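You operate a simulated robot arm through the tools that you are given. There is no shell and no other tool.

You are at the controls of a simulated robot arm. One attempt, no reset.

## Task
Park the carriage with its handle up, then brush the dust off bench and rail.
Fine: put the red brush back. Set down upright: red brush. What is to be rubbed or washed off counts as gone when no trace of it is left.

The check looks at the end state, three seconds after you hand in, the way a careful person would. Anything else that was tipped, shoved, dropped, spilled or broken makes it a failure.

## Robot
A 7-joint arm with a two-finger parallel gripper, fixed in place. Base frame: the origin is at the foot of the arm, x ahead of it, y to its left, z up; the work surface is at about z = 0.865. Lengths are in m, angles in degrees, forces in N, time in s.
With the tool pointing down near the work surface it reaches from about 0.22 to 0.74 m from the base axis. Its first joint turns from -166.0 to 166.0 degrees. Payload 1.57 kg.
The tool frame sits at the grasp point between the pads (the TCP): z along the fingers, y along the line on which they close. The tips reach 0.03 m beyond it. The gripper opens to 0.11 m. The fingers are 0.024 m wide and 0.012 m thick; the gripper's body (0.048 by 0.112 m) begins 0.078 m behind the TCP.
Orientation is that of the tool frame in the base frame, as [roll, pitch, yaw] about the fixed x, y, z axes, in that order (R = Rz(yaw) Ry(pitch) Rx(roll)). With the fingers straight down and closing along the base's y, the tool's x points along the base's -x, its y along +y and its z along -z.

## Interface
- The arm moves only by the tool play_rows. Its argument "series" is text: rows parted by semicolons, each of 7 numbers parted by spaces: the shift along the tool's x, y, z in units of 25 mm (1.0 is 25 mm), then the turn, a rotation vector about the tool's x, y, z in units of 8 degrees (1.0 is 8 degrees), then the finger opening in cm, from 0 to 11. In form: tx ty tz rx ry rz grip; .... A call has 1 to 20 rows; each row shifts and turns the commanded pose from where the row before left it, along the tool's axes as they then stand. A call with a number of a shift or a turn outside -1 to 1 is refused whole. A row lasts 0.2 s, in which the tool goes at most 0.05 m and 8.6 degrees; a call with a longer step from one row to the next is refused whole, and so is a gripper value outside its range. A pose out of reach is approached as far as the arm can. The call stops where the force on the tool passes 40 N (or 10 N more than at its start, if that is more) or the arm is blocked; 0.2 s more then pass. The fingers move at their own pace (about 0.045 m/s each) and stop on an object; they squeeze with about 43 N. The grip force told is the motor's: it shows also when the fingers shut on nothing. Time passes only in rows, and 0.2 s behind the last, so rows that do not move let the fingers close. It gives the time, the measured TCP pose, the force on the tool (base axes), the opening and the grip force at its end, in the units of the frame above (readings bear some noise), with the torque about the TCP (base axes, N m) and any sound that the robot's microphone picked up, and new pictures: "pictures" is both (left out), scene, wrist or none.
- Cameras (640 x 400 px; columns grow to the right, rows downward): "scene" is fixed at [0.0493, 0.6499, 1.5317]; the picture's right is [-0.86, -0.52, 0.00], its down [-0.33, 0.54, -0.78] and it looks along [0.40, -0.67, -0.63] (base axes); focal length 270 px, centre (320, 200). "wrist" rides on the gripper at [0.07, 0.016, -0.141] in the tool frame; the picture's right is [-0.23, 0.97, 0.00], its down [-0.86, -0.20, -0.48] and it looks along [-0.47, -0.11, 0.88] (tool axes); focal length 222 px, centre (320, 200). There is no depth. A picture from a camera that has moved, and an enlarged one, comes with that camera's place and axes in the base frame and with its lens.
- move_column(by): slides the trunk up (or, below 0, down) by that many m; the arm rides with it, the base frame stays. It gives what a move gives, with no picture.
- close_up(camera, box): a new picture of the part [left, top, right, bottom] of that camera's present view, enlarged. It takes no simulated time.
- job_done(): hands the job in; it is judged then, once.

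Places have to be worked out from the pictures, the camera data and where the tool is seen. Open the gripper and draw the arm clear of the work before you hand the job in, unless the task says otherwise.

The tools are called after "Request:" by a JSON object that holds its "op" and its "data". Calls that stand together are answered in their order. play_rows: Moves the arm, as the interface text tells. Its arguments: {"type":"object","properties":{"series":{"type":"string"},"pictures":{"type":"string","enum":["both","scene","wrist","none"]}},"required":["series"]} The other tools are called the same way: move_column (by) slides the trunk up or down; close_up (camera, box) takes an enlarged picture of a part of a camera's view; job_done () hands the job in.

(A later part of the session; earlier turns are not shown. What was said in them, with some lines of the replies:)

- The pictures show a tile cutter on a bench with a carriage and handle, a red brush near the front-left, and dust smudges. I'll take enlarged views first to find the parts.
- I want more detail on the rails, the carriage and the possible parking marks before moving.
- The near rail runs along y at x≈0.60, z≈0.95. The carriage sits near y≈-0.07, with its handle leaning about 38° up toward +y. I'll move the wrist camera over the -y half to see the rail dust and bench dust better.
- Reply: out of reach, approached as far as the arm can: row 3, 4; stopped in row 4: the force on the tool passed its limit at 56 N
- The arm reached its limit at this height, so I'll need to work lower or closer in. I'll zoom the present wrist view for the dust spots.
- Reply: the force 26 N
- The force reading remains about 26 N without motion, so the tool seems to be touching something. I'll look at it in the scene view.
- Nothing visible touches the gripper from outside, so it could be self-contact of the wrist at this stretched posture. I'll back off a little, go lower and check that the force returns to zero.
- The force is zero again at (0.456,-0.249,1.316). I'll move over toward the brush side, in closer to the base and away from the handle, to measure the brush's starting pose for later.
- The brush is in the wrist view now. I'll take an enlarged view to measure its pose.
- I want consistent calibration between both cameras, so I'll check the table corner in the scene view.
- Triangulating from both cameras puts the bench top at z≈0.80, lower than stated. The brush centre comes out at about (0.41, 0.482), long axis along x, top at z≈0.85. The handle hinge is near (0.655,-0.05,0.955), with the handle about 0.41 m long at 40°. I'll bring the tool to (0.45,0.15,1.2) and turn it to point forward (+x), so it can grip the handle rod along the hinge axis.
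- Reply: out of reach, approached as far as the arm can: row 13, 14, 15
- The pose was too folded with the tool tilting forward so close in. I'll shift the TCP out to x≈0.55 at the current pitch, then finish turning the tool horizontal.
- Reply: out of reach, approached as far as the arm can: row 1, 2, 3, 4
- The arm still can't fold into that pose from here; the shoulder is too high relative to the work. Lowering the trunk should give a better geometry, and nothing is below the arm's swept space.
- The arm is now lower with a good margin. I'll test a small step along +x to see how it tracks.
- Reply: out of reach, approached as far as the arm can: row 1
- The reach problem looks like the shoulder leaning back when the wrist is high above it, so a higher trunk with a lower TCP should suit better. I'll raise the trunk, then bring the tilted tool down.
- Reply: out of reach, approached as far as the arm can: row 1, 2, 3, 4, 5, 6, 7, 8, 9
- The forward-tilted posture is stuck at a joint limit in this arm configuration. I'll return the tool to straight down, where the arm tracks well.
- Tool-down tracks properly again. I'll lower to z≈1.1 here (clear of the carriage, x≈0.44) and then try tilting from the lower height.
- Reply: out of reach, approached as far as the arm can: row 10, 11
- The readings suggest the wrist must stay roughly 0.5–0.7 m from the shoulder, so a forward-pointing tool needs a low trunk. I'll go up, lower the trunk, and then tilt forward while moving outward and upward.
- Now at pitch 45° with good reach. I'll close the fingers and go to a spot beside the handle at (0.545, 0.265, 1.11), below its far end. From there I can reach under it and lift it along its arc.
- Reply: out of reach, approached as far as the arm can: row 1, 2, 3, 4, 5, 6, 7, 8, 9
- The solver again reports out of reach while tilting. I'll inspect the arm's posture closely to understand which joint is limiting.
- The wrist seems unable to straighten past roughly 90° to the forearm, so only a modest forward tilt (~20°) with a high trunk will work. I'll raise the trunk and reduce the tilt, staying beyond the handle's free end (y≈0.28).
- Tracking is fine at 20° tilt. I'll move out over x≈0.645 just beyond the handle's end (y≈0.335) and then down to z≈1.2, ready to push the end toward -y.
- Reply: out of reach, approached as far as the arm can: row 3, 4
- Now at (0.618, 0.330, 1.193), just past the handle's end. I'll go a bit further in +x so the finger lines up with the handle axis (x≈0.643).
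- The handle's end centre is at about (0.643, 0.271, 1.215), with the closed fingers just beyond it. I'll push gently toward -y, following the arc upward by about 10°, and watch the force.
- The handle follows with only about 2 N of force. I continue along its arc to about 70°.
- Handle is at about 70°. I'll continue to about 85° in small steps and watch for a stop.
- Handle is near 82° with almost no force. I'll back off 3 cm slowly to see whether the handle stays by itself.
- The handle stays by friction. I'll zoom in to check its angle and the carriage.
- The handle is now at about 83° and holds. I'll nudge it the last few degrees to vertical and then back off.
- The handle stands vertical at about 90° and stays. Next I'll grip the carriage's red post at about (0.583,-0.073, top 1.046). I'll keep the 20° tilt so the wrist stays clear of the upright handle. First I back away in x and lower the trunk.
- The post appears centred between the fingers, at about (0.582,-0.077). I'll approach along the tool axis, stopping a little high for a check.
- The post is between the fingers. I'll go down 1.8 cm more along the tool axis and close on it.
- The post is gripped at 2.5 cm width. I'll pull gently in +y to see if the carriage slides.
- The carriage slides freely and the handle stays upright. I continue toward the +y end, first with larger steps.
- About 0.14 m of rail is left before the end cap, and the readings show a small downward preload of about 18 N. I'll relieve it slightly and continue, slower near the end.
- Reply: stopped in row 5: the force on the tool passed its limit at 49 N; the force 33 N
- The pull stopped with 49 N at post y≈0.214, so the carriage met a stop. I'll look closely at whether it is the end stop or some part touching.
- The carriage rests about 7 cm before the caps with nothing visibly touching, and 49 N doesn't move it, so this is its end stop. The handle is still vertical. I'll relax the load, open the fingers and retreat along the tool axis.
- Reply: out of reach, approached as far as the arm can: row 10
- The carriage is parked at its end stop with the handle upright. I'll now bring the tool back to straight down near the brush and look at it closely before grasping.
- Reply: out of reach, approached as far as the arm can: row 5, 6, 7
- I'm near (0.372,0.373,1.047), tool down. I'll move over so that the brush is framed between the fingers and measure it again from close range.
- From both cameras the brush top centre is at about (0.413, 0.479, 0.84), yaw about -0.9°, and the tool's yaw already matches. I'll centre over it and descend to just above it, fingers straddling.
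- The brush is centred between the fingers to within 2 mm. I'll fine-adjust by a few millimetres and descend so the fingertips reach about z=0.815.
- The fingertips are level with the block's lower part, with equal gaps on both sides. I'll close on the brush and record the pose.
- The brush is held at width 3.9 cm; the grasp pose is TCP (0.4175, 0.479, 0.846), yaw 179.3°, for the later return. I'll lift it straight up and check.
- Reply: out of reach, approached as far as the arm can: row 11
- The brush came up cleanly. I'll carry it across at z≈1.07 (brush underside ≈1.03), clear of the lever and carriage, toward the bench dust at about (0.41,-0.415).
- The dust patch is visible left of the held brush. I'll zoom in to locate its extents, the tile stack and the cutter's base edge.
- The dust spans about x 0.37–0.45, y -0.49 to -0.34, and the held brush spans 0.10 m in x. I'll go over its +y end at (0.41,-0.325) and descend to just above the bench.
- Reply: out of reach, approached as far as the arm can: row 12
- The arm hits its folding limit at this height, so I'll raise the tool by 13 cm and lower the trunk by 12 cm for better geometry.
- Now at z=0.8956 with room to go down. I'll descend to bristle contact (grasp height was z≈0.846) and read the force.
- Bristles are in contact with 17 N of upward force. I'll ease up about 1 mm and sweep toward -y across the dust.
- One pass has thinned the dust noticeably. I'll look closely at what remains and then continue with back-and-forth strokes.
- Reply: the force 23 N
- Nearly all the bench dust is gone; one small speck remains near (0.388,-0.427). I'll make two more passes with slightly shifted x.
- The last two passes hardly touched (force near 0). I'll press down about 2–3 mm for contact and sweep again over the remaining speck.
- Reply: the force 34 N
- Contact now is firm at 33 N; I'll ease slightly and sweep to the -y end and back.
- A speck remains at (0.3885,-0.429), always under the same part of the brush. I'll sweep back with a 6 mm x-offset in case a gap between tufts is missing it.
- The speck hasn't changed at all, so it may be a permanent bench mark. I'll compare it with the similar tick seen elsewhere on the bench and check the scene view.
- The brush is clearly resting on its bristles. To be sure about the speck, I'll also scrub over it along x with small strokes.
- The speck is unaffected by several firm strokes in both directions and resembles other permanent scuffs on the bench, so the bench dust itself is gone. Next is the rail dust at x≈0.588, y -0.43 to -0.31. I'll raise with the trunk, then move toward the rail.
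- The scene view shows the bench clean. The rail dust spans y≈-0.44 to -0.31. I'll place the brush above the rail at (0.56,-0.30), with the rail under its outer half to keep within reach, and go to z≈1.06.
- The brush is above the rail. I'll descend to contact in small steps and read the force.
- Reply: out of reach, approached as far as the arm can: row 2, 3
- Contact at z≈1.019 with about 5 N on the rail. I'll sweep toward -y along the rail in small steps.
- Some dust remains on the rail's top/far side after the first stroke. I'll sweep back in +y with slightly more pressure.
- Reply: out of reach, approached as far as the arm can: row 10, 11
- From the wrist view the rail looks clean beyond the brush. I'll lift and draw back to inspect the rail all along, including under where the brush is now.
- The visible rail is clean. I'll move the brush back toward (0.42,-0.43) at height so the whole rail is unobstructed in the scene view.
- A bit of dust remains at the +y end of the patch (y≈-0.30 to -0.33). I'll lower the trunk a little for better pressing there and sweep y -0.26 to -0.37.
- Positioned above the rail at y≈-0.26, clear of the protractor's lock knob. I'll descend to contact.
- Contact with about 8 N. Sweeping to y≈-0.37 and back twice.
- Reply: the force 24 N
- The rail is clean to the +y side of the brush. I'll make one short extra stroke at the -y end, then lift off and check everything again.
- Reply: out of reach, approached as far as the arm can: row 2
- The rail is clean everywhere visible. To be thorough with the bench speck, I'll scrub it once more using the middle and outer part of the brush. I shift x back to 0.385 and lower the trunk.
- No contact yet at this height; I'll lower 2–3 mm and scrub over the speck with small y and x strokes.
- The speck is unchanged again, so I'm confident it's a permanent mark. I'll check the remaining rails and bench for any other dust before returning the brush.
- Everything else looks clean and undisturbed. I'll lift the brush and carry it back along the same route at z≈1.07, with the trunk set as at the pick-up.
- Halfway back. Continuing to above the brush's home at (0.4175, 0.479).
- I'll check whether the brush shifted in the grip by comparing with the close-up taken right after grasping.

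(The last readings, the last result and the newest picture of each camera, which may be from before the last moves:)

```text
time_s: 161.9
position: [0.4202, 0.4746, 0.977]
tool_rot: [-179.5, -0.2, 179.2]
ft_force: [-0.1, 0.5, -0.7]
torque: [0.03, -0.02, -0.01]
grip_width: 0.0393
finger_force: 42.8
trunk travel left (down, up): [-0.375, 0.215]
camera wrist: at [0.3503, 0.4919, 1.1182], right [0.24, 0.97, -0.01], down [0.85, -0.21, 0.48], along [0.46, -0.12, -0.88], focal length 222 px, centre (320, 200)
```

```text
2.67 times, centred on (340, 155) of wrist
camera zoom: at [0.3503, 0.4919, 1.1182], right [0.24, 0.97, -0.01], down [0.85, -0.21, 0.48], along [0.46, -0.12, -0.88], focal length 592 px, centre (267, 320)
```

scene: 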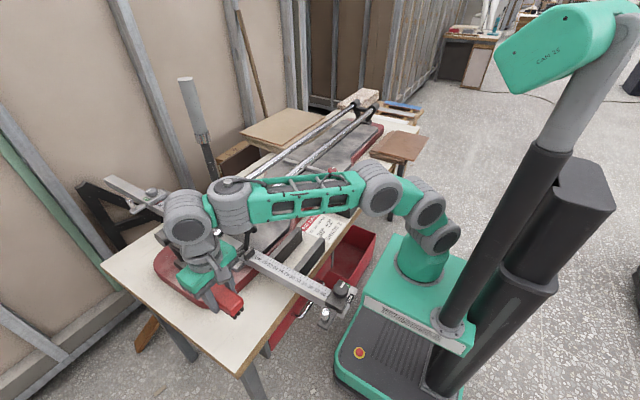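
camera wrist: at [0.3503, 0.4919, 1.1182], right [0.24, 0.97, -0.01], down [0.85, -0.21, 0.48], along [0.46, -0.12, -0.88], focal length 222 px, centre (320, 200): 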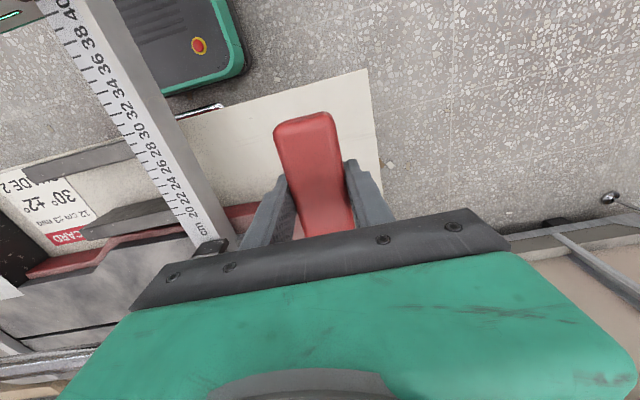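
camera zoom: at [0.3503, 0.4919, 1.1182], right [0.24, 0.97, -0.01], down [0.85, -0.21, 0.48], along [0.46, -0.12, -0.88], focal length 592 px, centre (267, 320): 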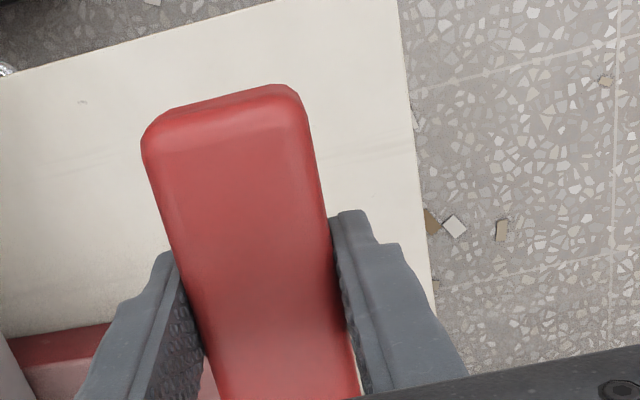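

The brush has slid about 3.7 mm along +x in the grip, so I'll compensate by placing with TCP x≈0.4138. Descending to just above the bench.

Request:
{"op": "play_rows", "data": {"series": "0.256 0.18 0.7 0 0 0 0;0 0 0.9 0 0 0 0;0 0 0.9 0 0 0 0;0 0 0.9 0 0 0 0;0 0 0.7 0 0 0 0;0 0 0.3 0 0 0 0;0 0 0 0 0 0 0", "pictures": "both"}}

Request:
{"op": "close_up", "data": {"camera": "scene", "box": [180, 270, 280, 370]}}

Request:
{"op": "close_up", "data": {"camera": "scene", "box": [200, 300, 270, 360]}}

```text
time_s: 163.5
position: [0.4116, 0.4778, 0.8682]
tool_rot: [-179.5, -0.2, 179.2]
ft_force: [-0.2, 0.7, -0.6]
torque: [0.01, 0.0, -0.03]
grip_width: 0.0394
finger_force: 43.5
trunk travel left (down, up): [-0.375, 0.215]
camera wrist: at [0.343, 0.4955, 1.0088], right [0.24, 0.97, -0.01], down [0.85, -0.21, 0.48], along [0.46, -0.12, -0.88], focal length 222 px, centre (320, 200)
```

scene: 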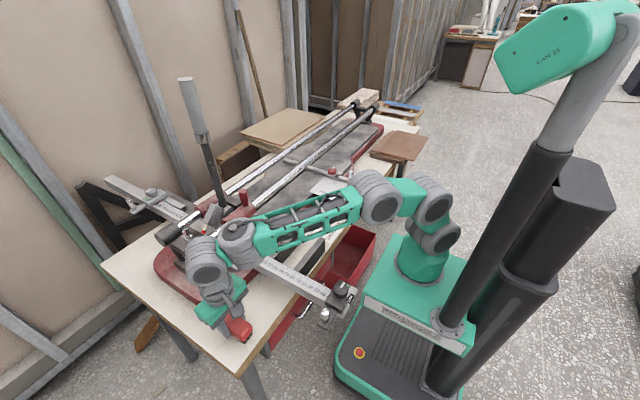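
wrist: 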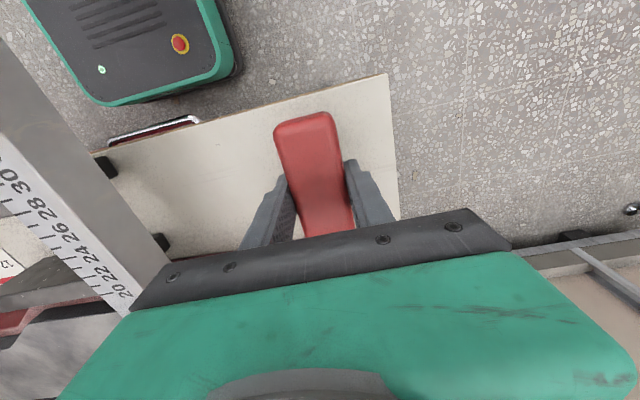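

```text
4.00 times, centred on (230, 320) of scene
camera zoom: at [0.0493, 0.6499, 1.5317], right [-0.86, -0.52, 0.0], down [-0.33, 0.54, -0.78], along [0.4, -0.67, -0.63], focal length 1078 px, centre (680, -280)
```

zoom: 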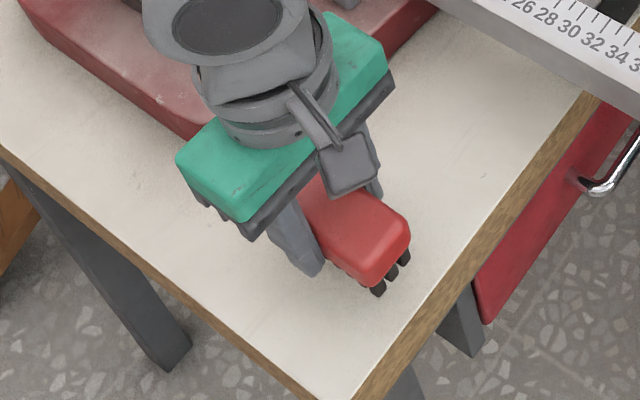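

```text
6.67 times, centred on (235, 330) of scene
camera zoom: at [0.0493, 0.6499, 1.5317], right [-0.86, -0.52, 0.0], down [-0.33, 0.54, -0.78], along [0.4, -0.67, -0.63], focal length 1797 px, centre (887, -667)
```

zoom: 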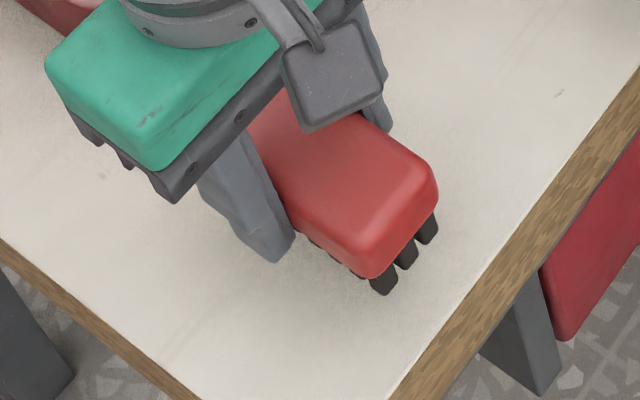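

Comparing with the first picture, the brush would land about 3 mm off, which matches the TCP being 2 mm short in x and 1 mm in y. I'll correct and lower gently to contact.

Request:
{"op": "play_rows", "data": {"series": "-0.09 0.05 0.3 0 0 0 0;0 0 0.3 0 0 0 0;0 0 0.15 0 0 0 0;0 0 0.05 0 0 0 0;0 0 0 0 0 0 0", "pictures": "none"}}

Request:
{"op": "close_up", "data": {"camera": "scene", "box": [200, 300, 270, 360]}}

```text
time_s: 164.7
position: [0.4138, 0.4791, 0.8465]
tool_rot: [-179.5, -0.1, 179.3]
ft_force: [0.4, -0.5, -0.8]
torque: [0.02, 0.03, 0.02]
grip_width: 0.0396
finger_force: 42.8
trunk travel left (down, up): [-0.375, 0.215]
```

```text
6.67 times, centred on (235, 330) of scene
camera zoom: at [0.0493, 0.6499, 1.5317], right [-0.86, -0.52, 0.0], down [-0.33, 0.54, -0.78], along [0.4, -0.67, -0.63], focal length 1797 px, centre (887, -667)
```

zoom: 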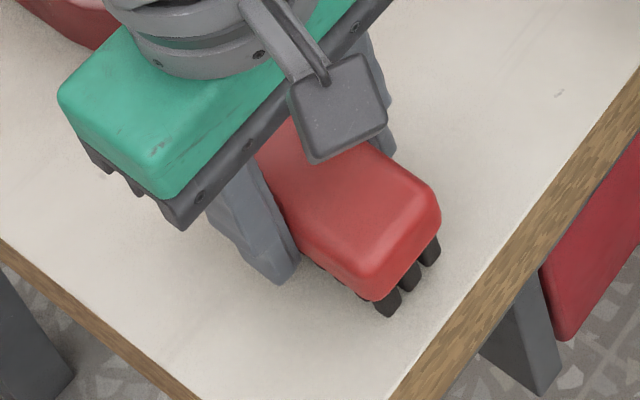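

Alignment now matches the first picture within about a millimetre; the bristles are still slightly above the bench. I'll lower in small steps until light contact.

Request:
{"op": "play_rows", "data": {"series": "0 0 0.05 0 0 0 0;0 0 0.04 0 0 0 0;0 0 0 0 0 0 0", "pictures": "none"}}

Request:
{"op": "close_up", "data": {"camera": "scene", "box": [200, 300, 270, 360]}}

```text
time_s: 165.5
position: [0.4132, 0.4782, 0.8449]
tool_rot: [-179.4, -0.3, 179.2]
ft_force: [1.1, 0.0, -1.0]
torque: [-0.03, -0.01, -0.01]
grip_width: 0.0391
finger_force: 43.0
trunk travel left (down, up): [-0.375, 0.215]
```

```text
6.67 times, centred on (235, 330) of scene
camera zoom: at [0.0493, 0.6499, 1.5317], right [-0.86, -0.52, 0.0], down [-0.33, 0.54, -0.78], along [0.4, -0.67, -0.63], focal length 1797 px, centre (887, -667)
```

zoom: 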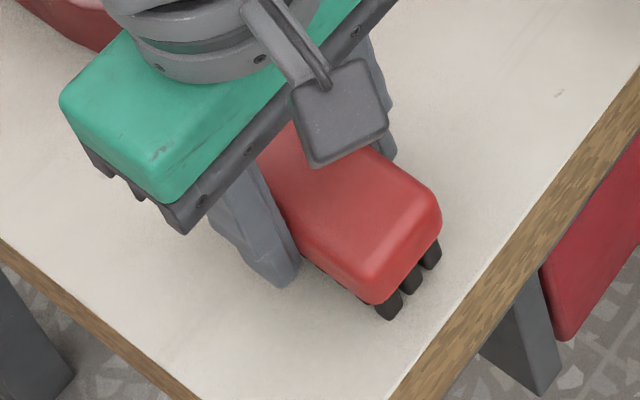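

Still no contact force; lowering another 2 mm in small steps.

Request:
{"op": "play_rows", "data": {"series": "0 0 0.04 0 0 0 0;0 0 0.04 0 0 0 0;0 0 0 0 0 0 0", "pictures": "none"}}

Request:
{"op": "close_up", "data": {"camera": "scene", "box": [200, 300, 270, 360]}}

```text
time_s: 166.3
position: [0.4132, 0.4781, 0.8432]
tool_rot: [-179.7, -0.2, 179.2]
ft_force: [0.8, 0.4, 0.4]
torque: [0.03, 0.0, -0.01]
grip_width: 0.0391
finger_force: 42.6
trunk travel left (down, up): [-0.375, 0.215]
```

```text
6.67 times, centred on (235, 330) of scene
camera zoom: at [0.0493, 0.6499, 1.5317], right [-0.86, -0.52, 0.0], down [-0.33, 0.54, -0.78], along [0.4, -0.67, -0.63], focal length 1797 px, centre (887, -667)
```

zoom: 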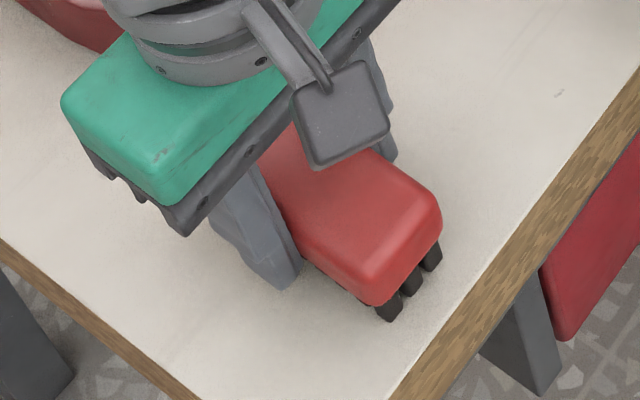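

Very close to the original image now. One more small step for contact.

Request:
{"op": "play_rows", "data": {"series": "0 0 0.04 0 0 0 0;0 0 0.02 0 0 0 0;0 0 0 0 0 0 0", "pictures": "none"}}

```text
time_s: 167.1
position: [0.414, 0.4777, 0.8419]
tool_rot: [-179.7, -0.2, 179.3]
ft_force: [0.2, 0.6, 8.9]
torque: [0.17, 0.43, 0.0]
grip_width: 0.0392
finger_force: 42.9
trunk travel left (down, up): [-0.375, 0.215]
```

Light contact at 9 N. I'll compare once more with the original picture, then release.

Request:
{"op": "close_up", "data": {"camera": "scene", "box": [200, 300, 270, 360]}}

```text
6.67 times, centred on (235, 330) of scene
camera zoom: at [0.0493, 0.6499, 1.5317], right [-0.86, -0.52, 0.0], down [-0.33, 0.54, -0.78], along [0.4, -0.67, -0.63], focal length 1797 px, centre (887, -667)
```

zoom: 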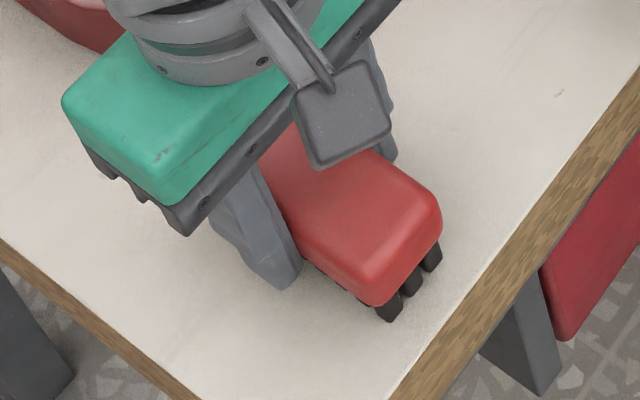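

The brush matches its original place within about 1 mm. Releasing gently and rising straight up.

Request:
{"op": "play_rows", "data": {"series": "0 0 0 0 0 0 4.1;0 0 0 0 0 0 4.4;0 0 0 0 0 0 5;0 0 0 0 0 0 6;0 0 0 0 0 0 6.5;0 0 0 0 0 0 6.5", "pictures": "both"}}

Request:
{"op": "close_up", "data": {"camera": "scene", "box": [200, 300, 270, 360]}}

Request:
{"op": "close_up", "data": {"camera": "wrist", "box": [240, 80, 440, 230]}}

```text
time_s: 168.5
position: [0.413, 0.4788, 0.8415]
tool_rot: [-179.5, -0.4, 179.3]
ft_force: [-0.6, -0.8, -0.9]
torque: [0.03, -0.01, 0.01]
grip_width: 0.0651
finger_force: 0.1
trunk travel left (down, up): [-0.375, 0.215]
camera wrist: at [0.3452, 0.4961, 0.9828], right [0.24, 0.97, -0.01], down [0.85, -0.21, 0.48], along [0.46, -0.12, -0.88], focal length 222 px, centre (320, 200)
```

scene: 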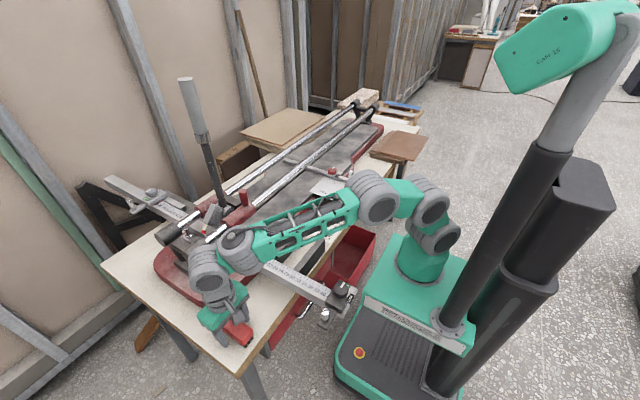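
wrist: 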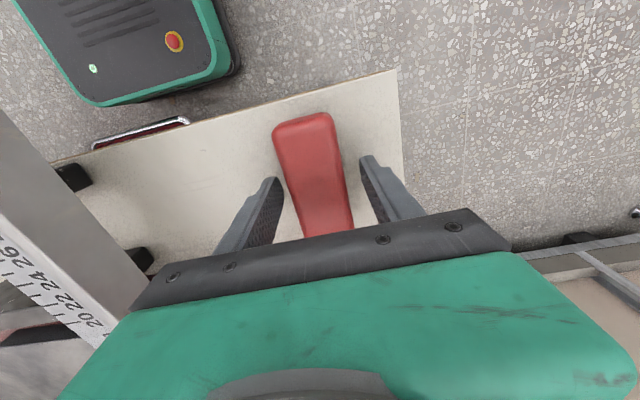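

```text
6.67 times, centred on (235, 330) of scene
camera zoom: at [0.0493, 0.6499, 1.5317], right [-0.86, -0.52, 0.0], down [-0.33, 0.54, -0.78], along [0.4, -0.67, -0.63], focal length 1797 px, centre (887, -667)
```

zoom: 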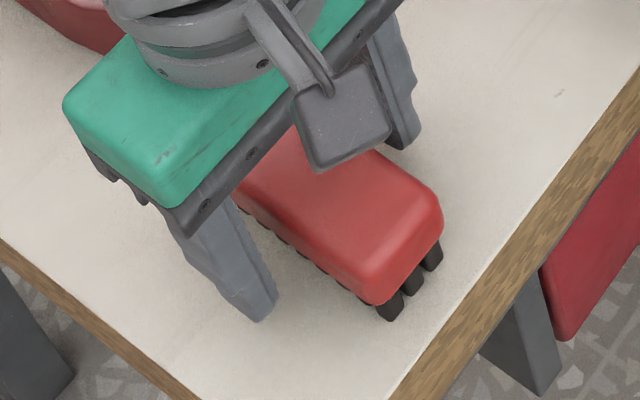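

```text
2.67 times, centred on (340, 155) of wrist
camera zoom: at [0.3452, 0.4961, 0.9828], right [0.24, 0.97, -0.01], down [0.85, -0.21, 0.48], along [0.46, -0.12, -0.88], focal length 592 px, centre (267, 320)
```

zoom: 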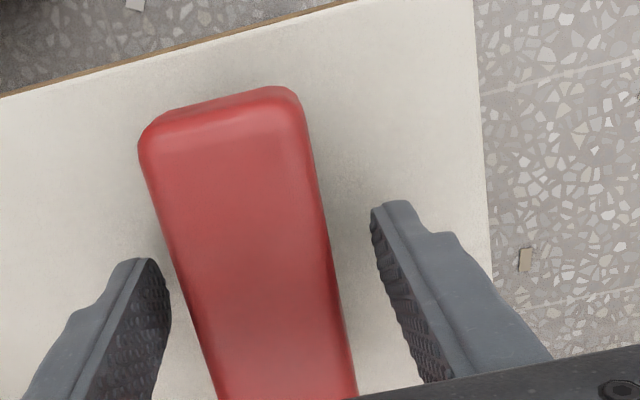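

Released; the brush stands flat on its bristles. I'll rise straight up and then withdraw the arm.

Request:
{"op": "play_rows", "data": {"series": "0 0 -0.4 0 0 0 7;0 0 -0.8 0 0 0 8;0 0 -0.9 0 0 0 8;0 0 -0.9 0 0 0 8;0 0 -0.9 0 0 0 8;0 0 -0.9 0 0 0 8;0 0 -0.9 0 0 0 8;0 0 -0.9 0 0 0 8;0 0 -0.9 0 0 0 8;0 0 0 0 0 0 8", "pictures": "none"}}

Request:
{"op": "play_rows", "data": {"series": "0.5 -0.8 0 0 0 0 8;0.5 -1 0 0 0 0 8;0.3 -1 0 0 0 0 8;0 -1 0 0 0 0 8;0 -1 0 0 0 0 8;0 -1 0 0 0 0 8;0 -1 0 0 0 0 8;0 -1 -0.4 0 0 0 8;0 -1 -0.4 0 0 0 8;0 -1 -0.4 0 0 0 8;0 -1 -0.4 0 0 0 8;0 -1 -0.4 0 0 0 8;0 -1 -0.4 0 0 0 8;0 0 0 0 0 0 8", "pictures": "both"}}

Request:
{"op": "close_up", "data": {"camera": "scene", "box": [200, 300, 270, 360]}}

```text
time_s: 170.7
position: [0.4152, 0.4784, 1.0289]
tool_rot: [-179.5, -0.3, 179.3]
ft_force: [-0.4, 0.0, 0.6]
torque: [-0.02, 0.01, -0.02]
grip_width: 0.0798
finger_force: 0.1
trunk travel left (down, up): [-0.375, 0.215]
```

```text
time_s: 173.7
position: [0.3777, 0.1606, 1.0916]
tool_rot: [-179.5, -0.3, 179.3]
ft_force: [0.2, 0.1, 0.3]
torque: [0.04, 0.03, 0.0]
grip_width: 0.0799
finger_force: 0.1
trunk travel left (down, up): [-0.375, 0.215]
camera wrist: at [0.3097, 0.178, 1.2331], right [0.24, 0.97, -0.01], down [0.85, -0.21, 0.48], along [0.46, -0.12, -0.88], focal length 222 px, centre (320, 200)
```

scene: 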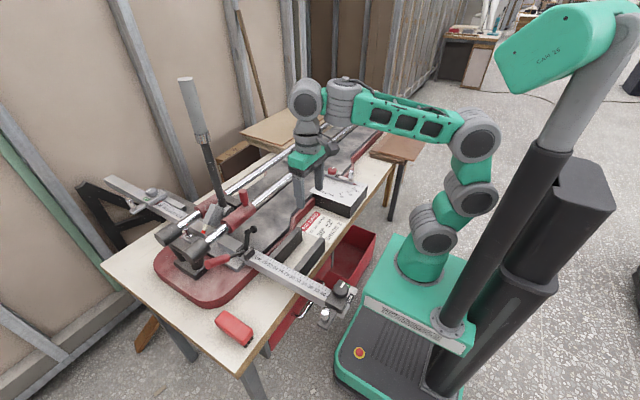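
wrist: 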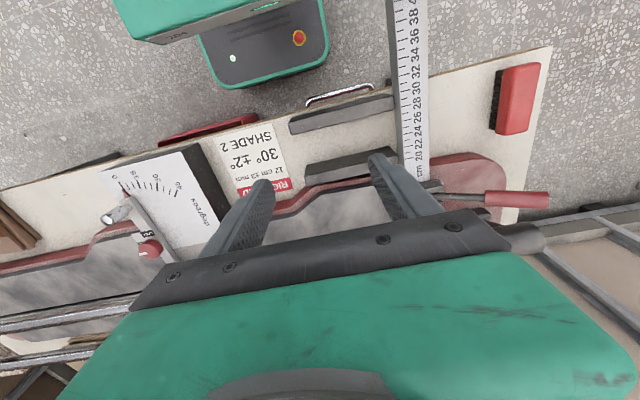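

```text
6.67 times, centred on (235, 330) of scene
camera zoom: at [0.0493, 0.6499, 1.5317], right [-0.86, -0.52, 0.0], down [-0.33, 0.54, -0.78], along [0.4, -0.67, -0.63], focal length 1797 px, centre (887, -667)
```

zoom: 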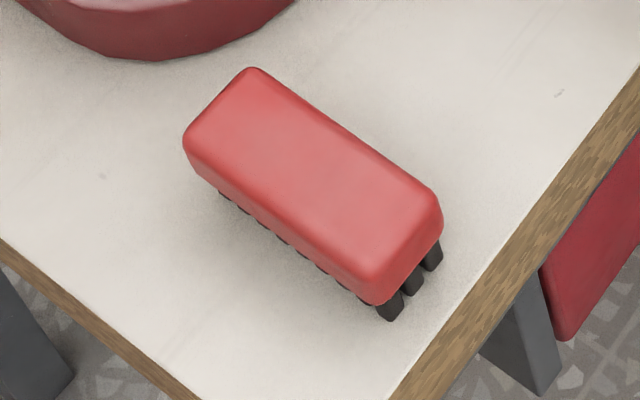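

The brush sits within about 1–2 mm of its original place, upright on its bristles. I'll open the gripper, raise the arm well clear with the trunk, and take final check views.

Request:
{"op": "play_rows", "data": {"series": "0 0 0 0 0 0 11;0.8 0 -0.3 0 0 0 11;0.6 0 -0.3 0 0 0 11;0 0 0 0 0 0 11", "pictures": "none"}}

Request:
{"op": "move_column", "data": {"by": 0.2}}

Request:
{"op": "play_rows", "data": {"series": "0 0 0 0 0 0 11", "pictures": "both"}}

Request:
{"op": "close_up", "data": {"camera": "scene", "box": [150, 60, 350, 280]}}

Request:
{"op": "close_up", "data": {"camera": "scene", "box": [280, 90, 420, 200]}}

```text
time_s: 174.7
position: [0.3429, 0.1621, 1.1077]
tool_rot: [-179.5, -0.3, 179.4]
ft_force: [-1.0, 0.4, 0.2]
torque: [-0.01, -0.02, -0.03]
grip_width: 0.1099
finger_force: 0.1
trunk travel left (down, up): [-0.375, 0.215]
```

```text
time_s: 176.9
position: [0.3446, 0.1623, 1.3075]
tool_rot: [-179.4, -0.3, 179.3]
ft_force: [0.5, 0.2, -0.5]
torque: [-0.01, 0.02, -0.02]
grip_width: 0.1099
finger_force: 0.0
trunk travel left (down, up): [-0.575, 0.015]
```

```text
time_s: 177.3
position: [0.3421, 0.1622, 1.3065]
tool_rot: [-179.4, -0.3, 179.3]
ft_force: [-0.3, 0.9, 0.0]
torque: [-0.02, 0.03, 0.01]
grip_width: 0.1099
finger_force: 0.0
trunk travel left (down, up): [-0.575, 0.015]
camera wrist: at [0.2753, 0.1794, 1.448], right [0.24, 0.97, -0.01], down [0.85, -0.21, 0.48], along [0.46, -0.12, -0.88], focal length 222 px, centre (320, 200)
```

scene: 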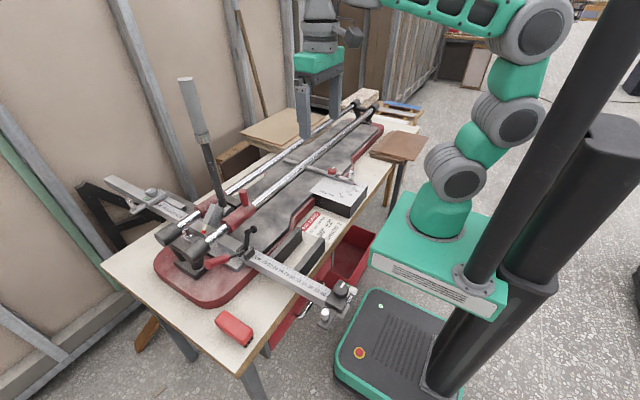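
wrist: 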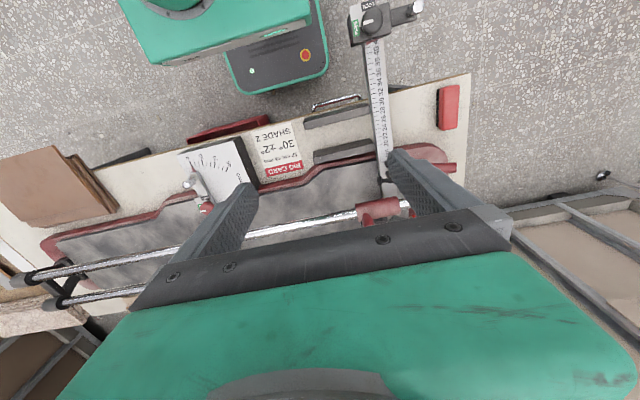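

```text
1.82 times, centred on (250, 170) of scene
camera zoom: at [0.0493, 0.6499, 1.5317], right [-0.86, -0.52, 0.0], down [-0.33, 0.54, -0.78], along [0.4, -0.67, -0.63], focal length 490 px, centre (447, 254)
```

zoom: 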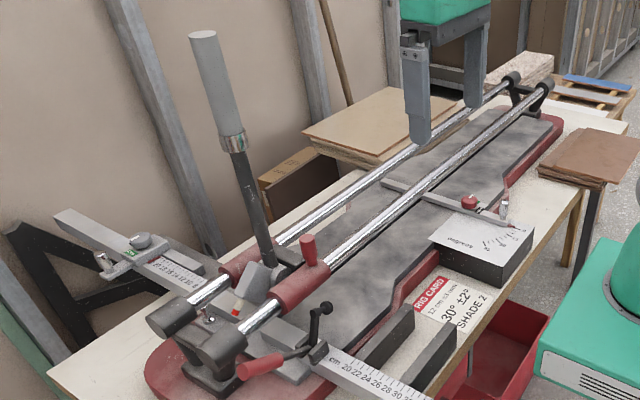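

```text
3.64 times, centred on (350, 145) of scene
camera zoom: at [0.0493, 0.6499, 1.5317], right [-0.86, -0.52, 0.0], down [-0.33, 0.54, -0.78], along [0.4, -0.67, -0.63], focal length 980 px, centre (211, 400)
```

zoom: 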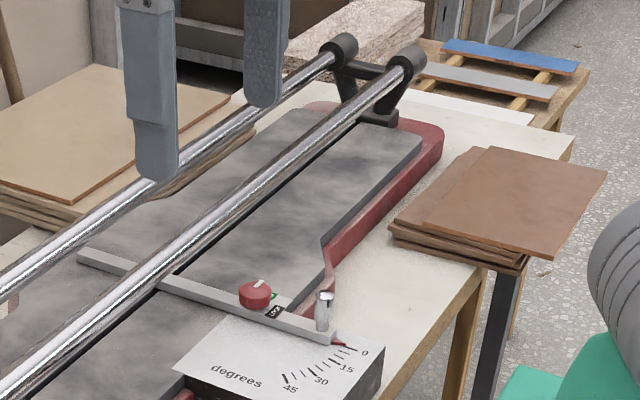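

Final views show the carriage at its end stop with the handle upright, and the rail and bench free of dust. The brush is upright in its original place, the gripper is open and the arm is clear. I'm handing in the job.

Request:
{"op": "job_done", "data": {}}

```text
The job is handed in.
```

I parked the carriage with its handle up, brushed the dust off the bench and the rail, put the red brush back, and handed the job in. No result from the check was shown.

- **Carriage:** nothing marked a parking spot, and the far (-y) end of the rail is out of the arm's reach. I slid the carriage to the near (+y) end, where it met a firm stop about 8 cm short of the rail caps. The handle stands vertical and stays there on its own.
- **Bench dust:** gone, except for one small mark of about 1 cm near the tile stack. It did not change under repeated firm strokes in both directions. I took it for a permanent scuff like others on the bench, but I can't rule out that it is dust.
- **Rail dust:** gone on every side the cameras could see; I couldn't see the underside.
- **Brush:** upright on its bristles, within about 2 mm of where it started.
- **Arm:** gripper open and raised clear of the work. I saw nothing else moved or tipped in the last views.
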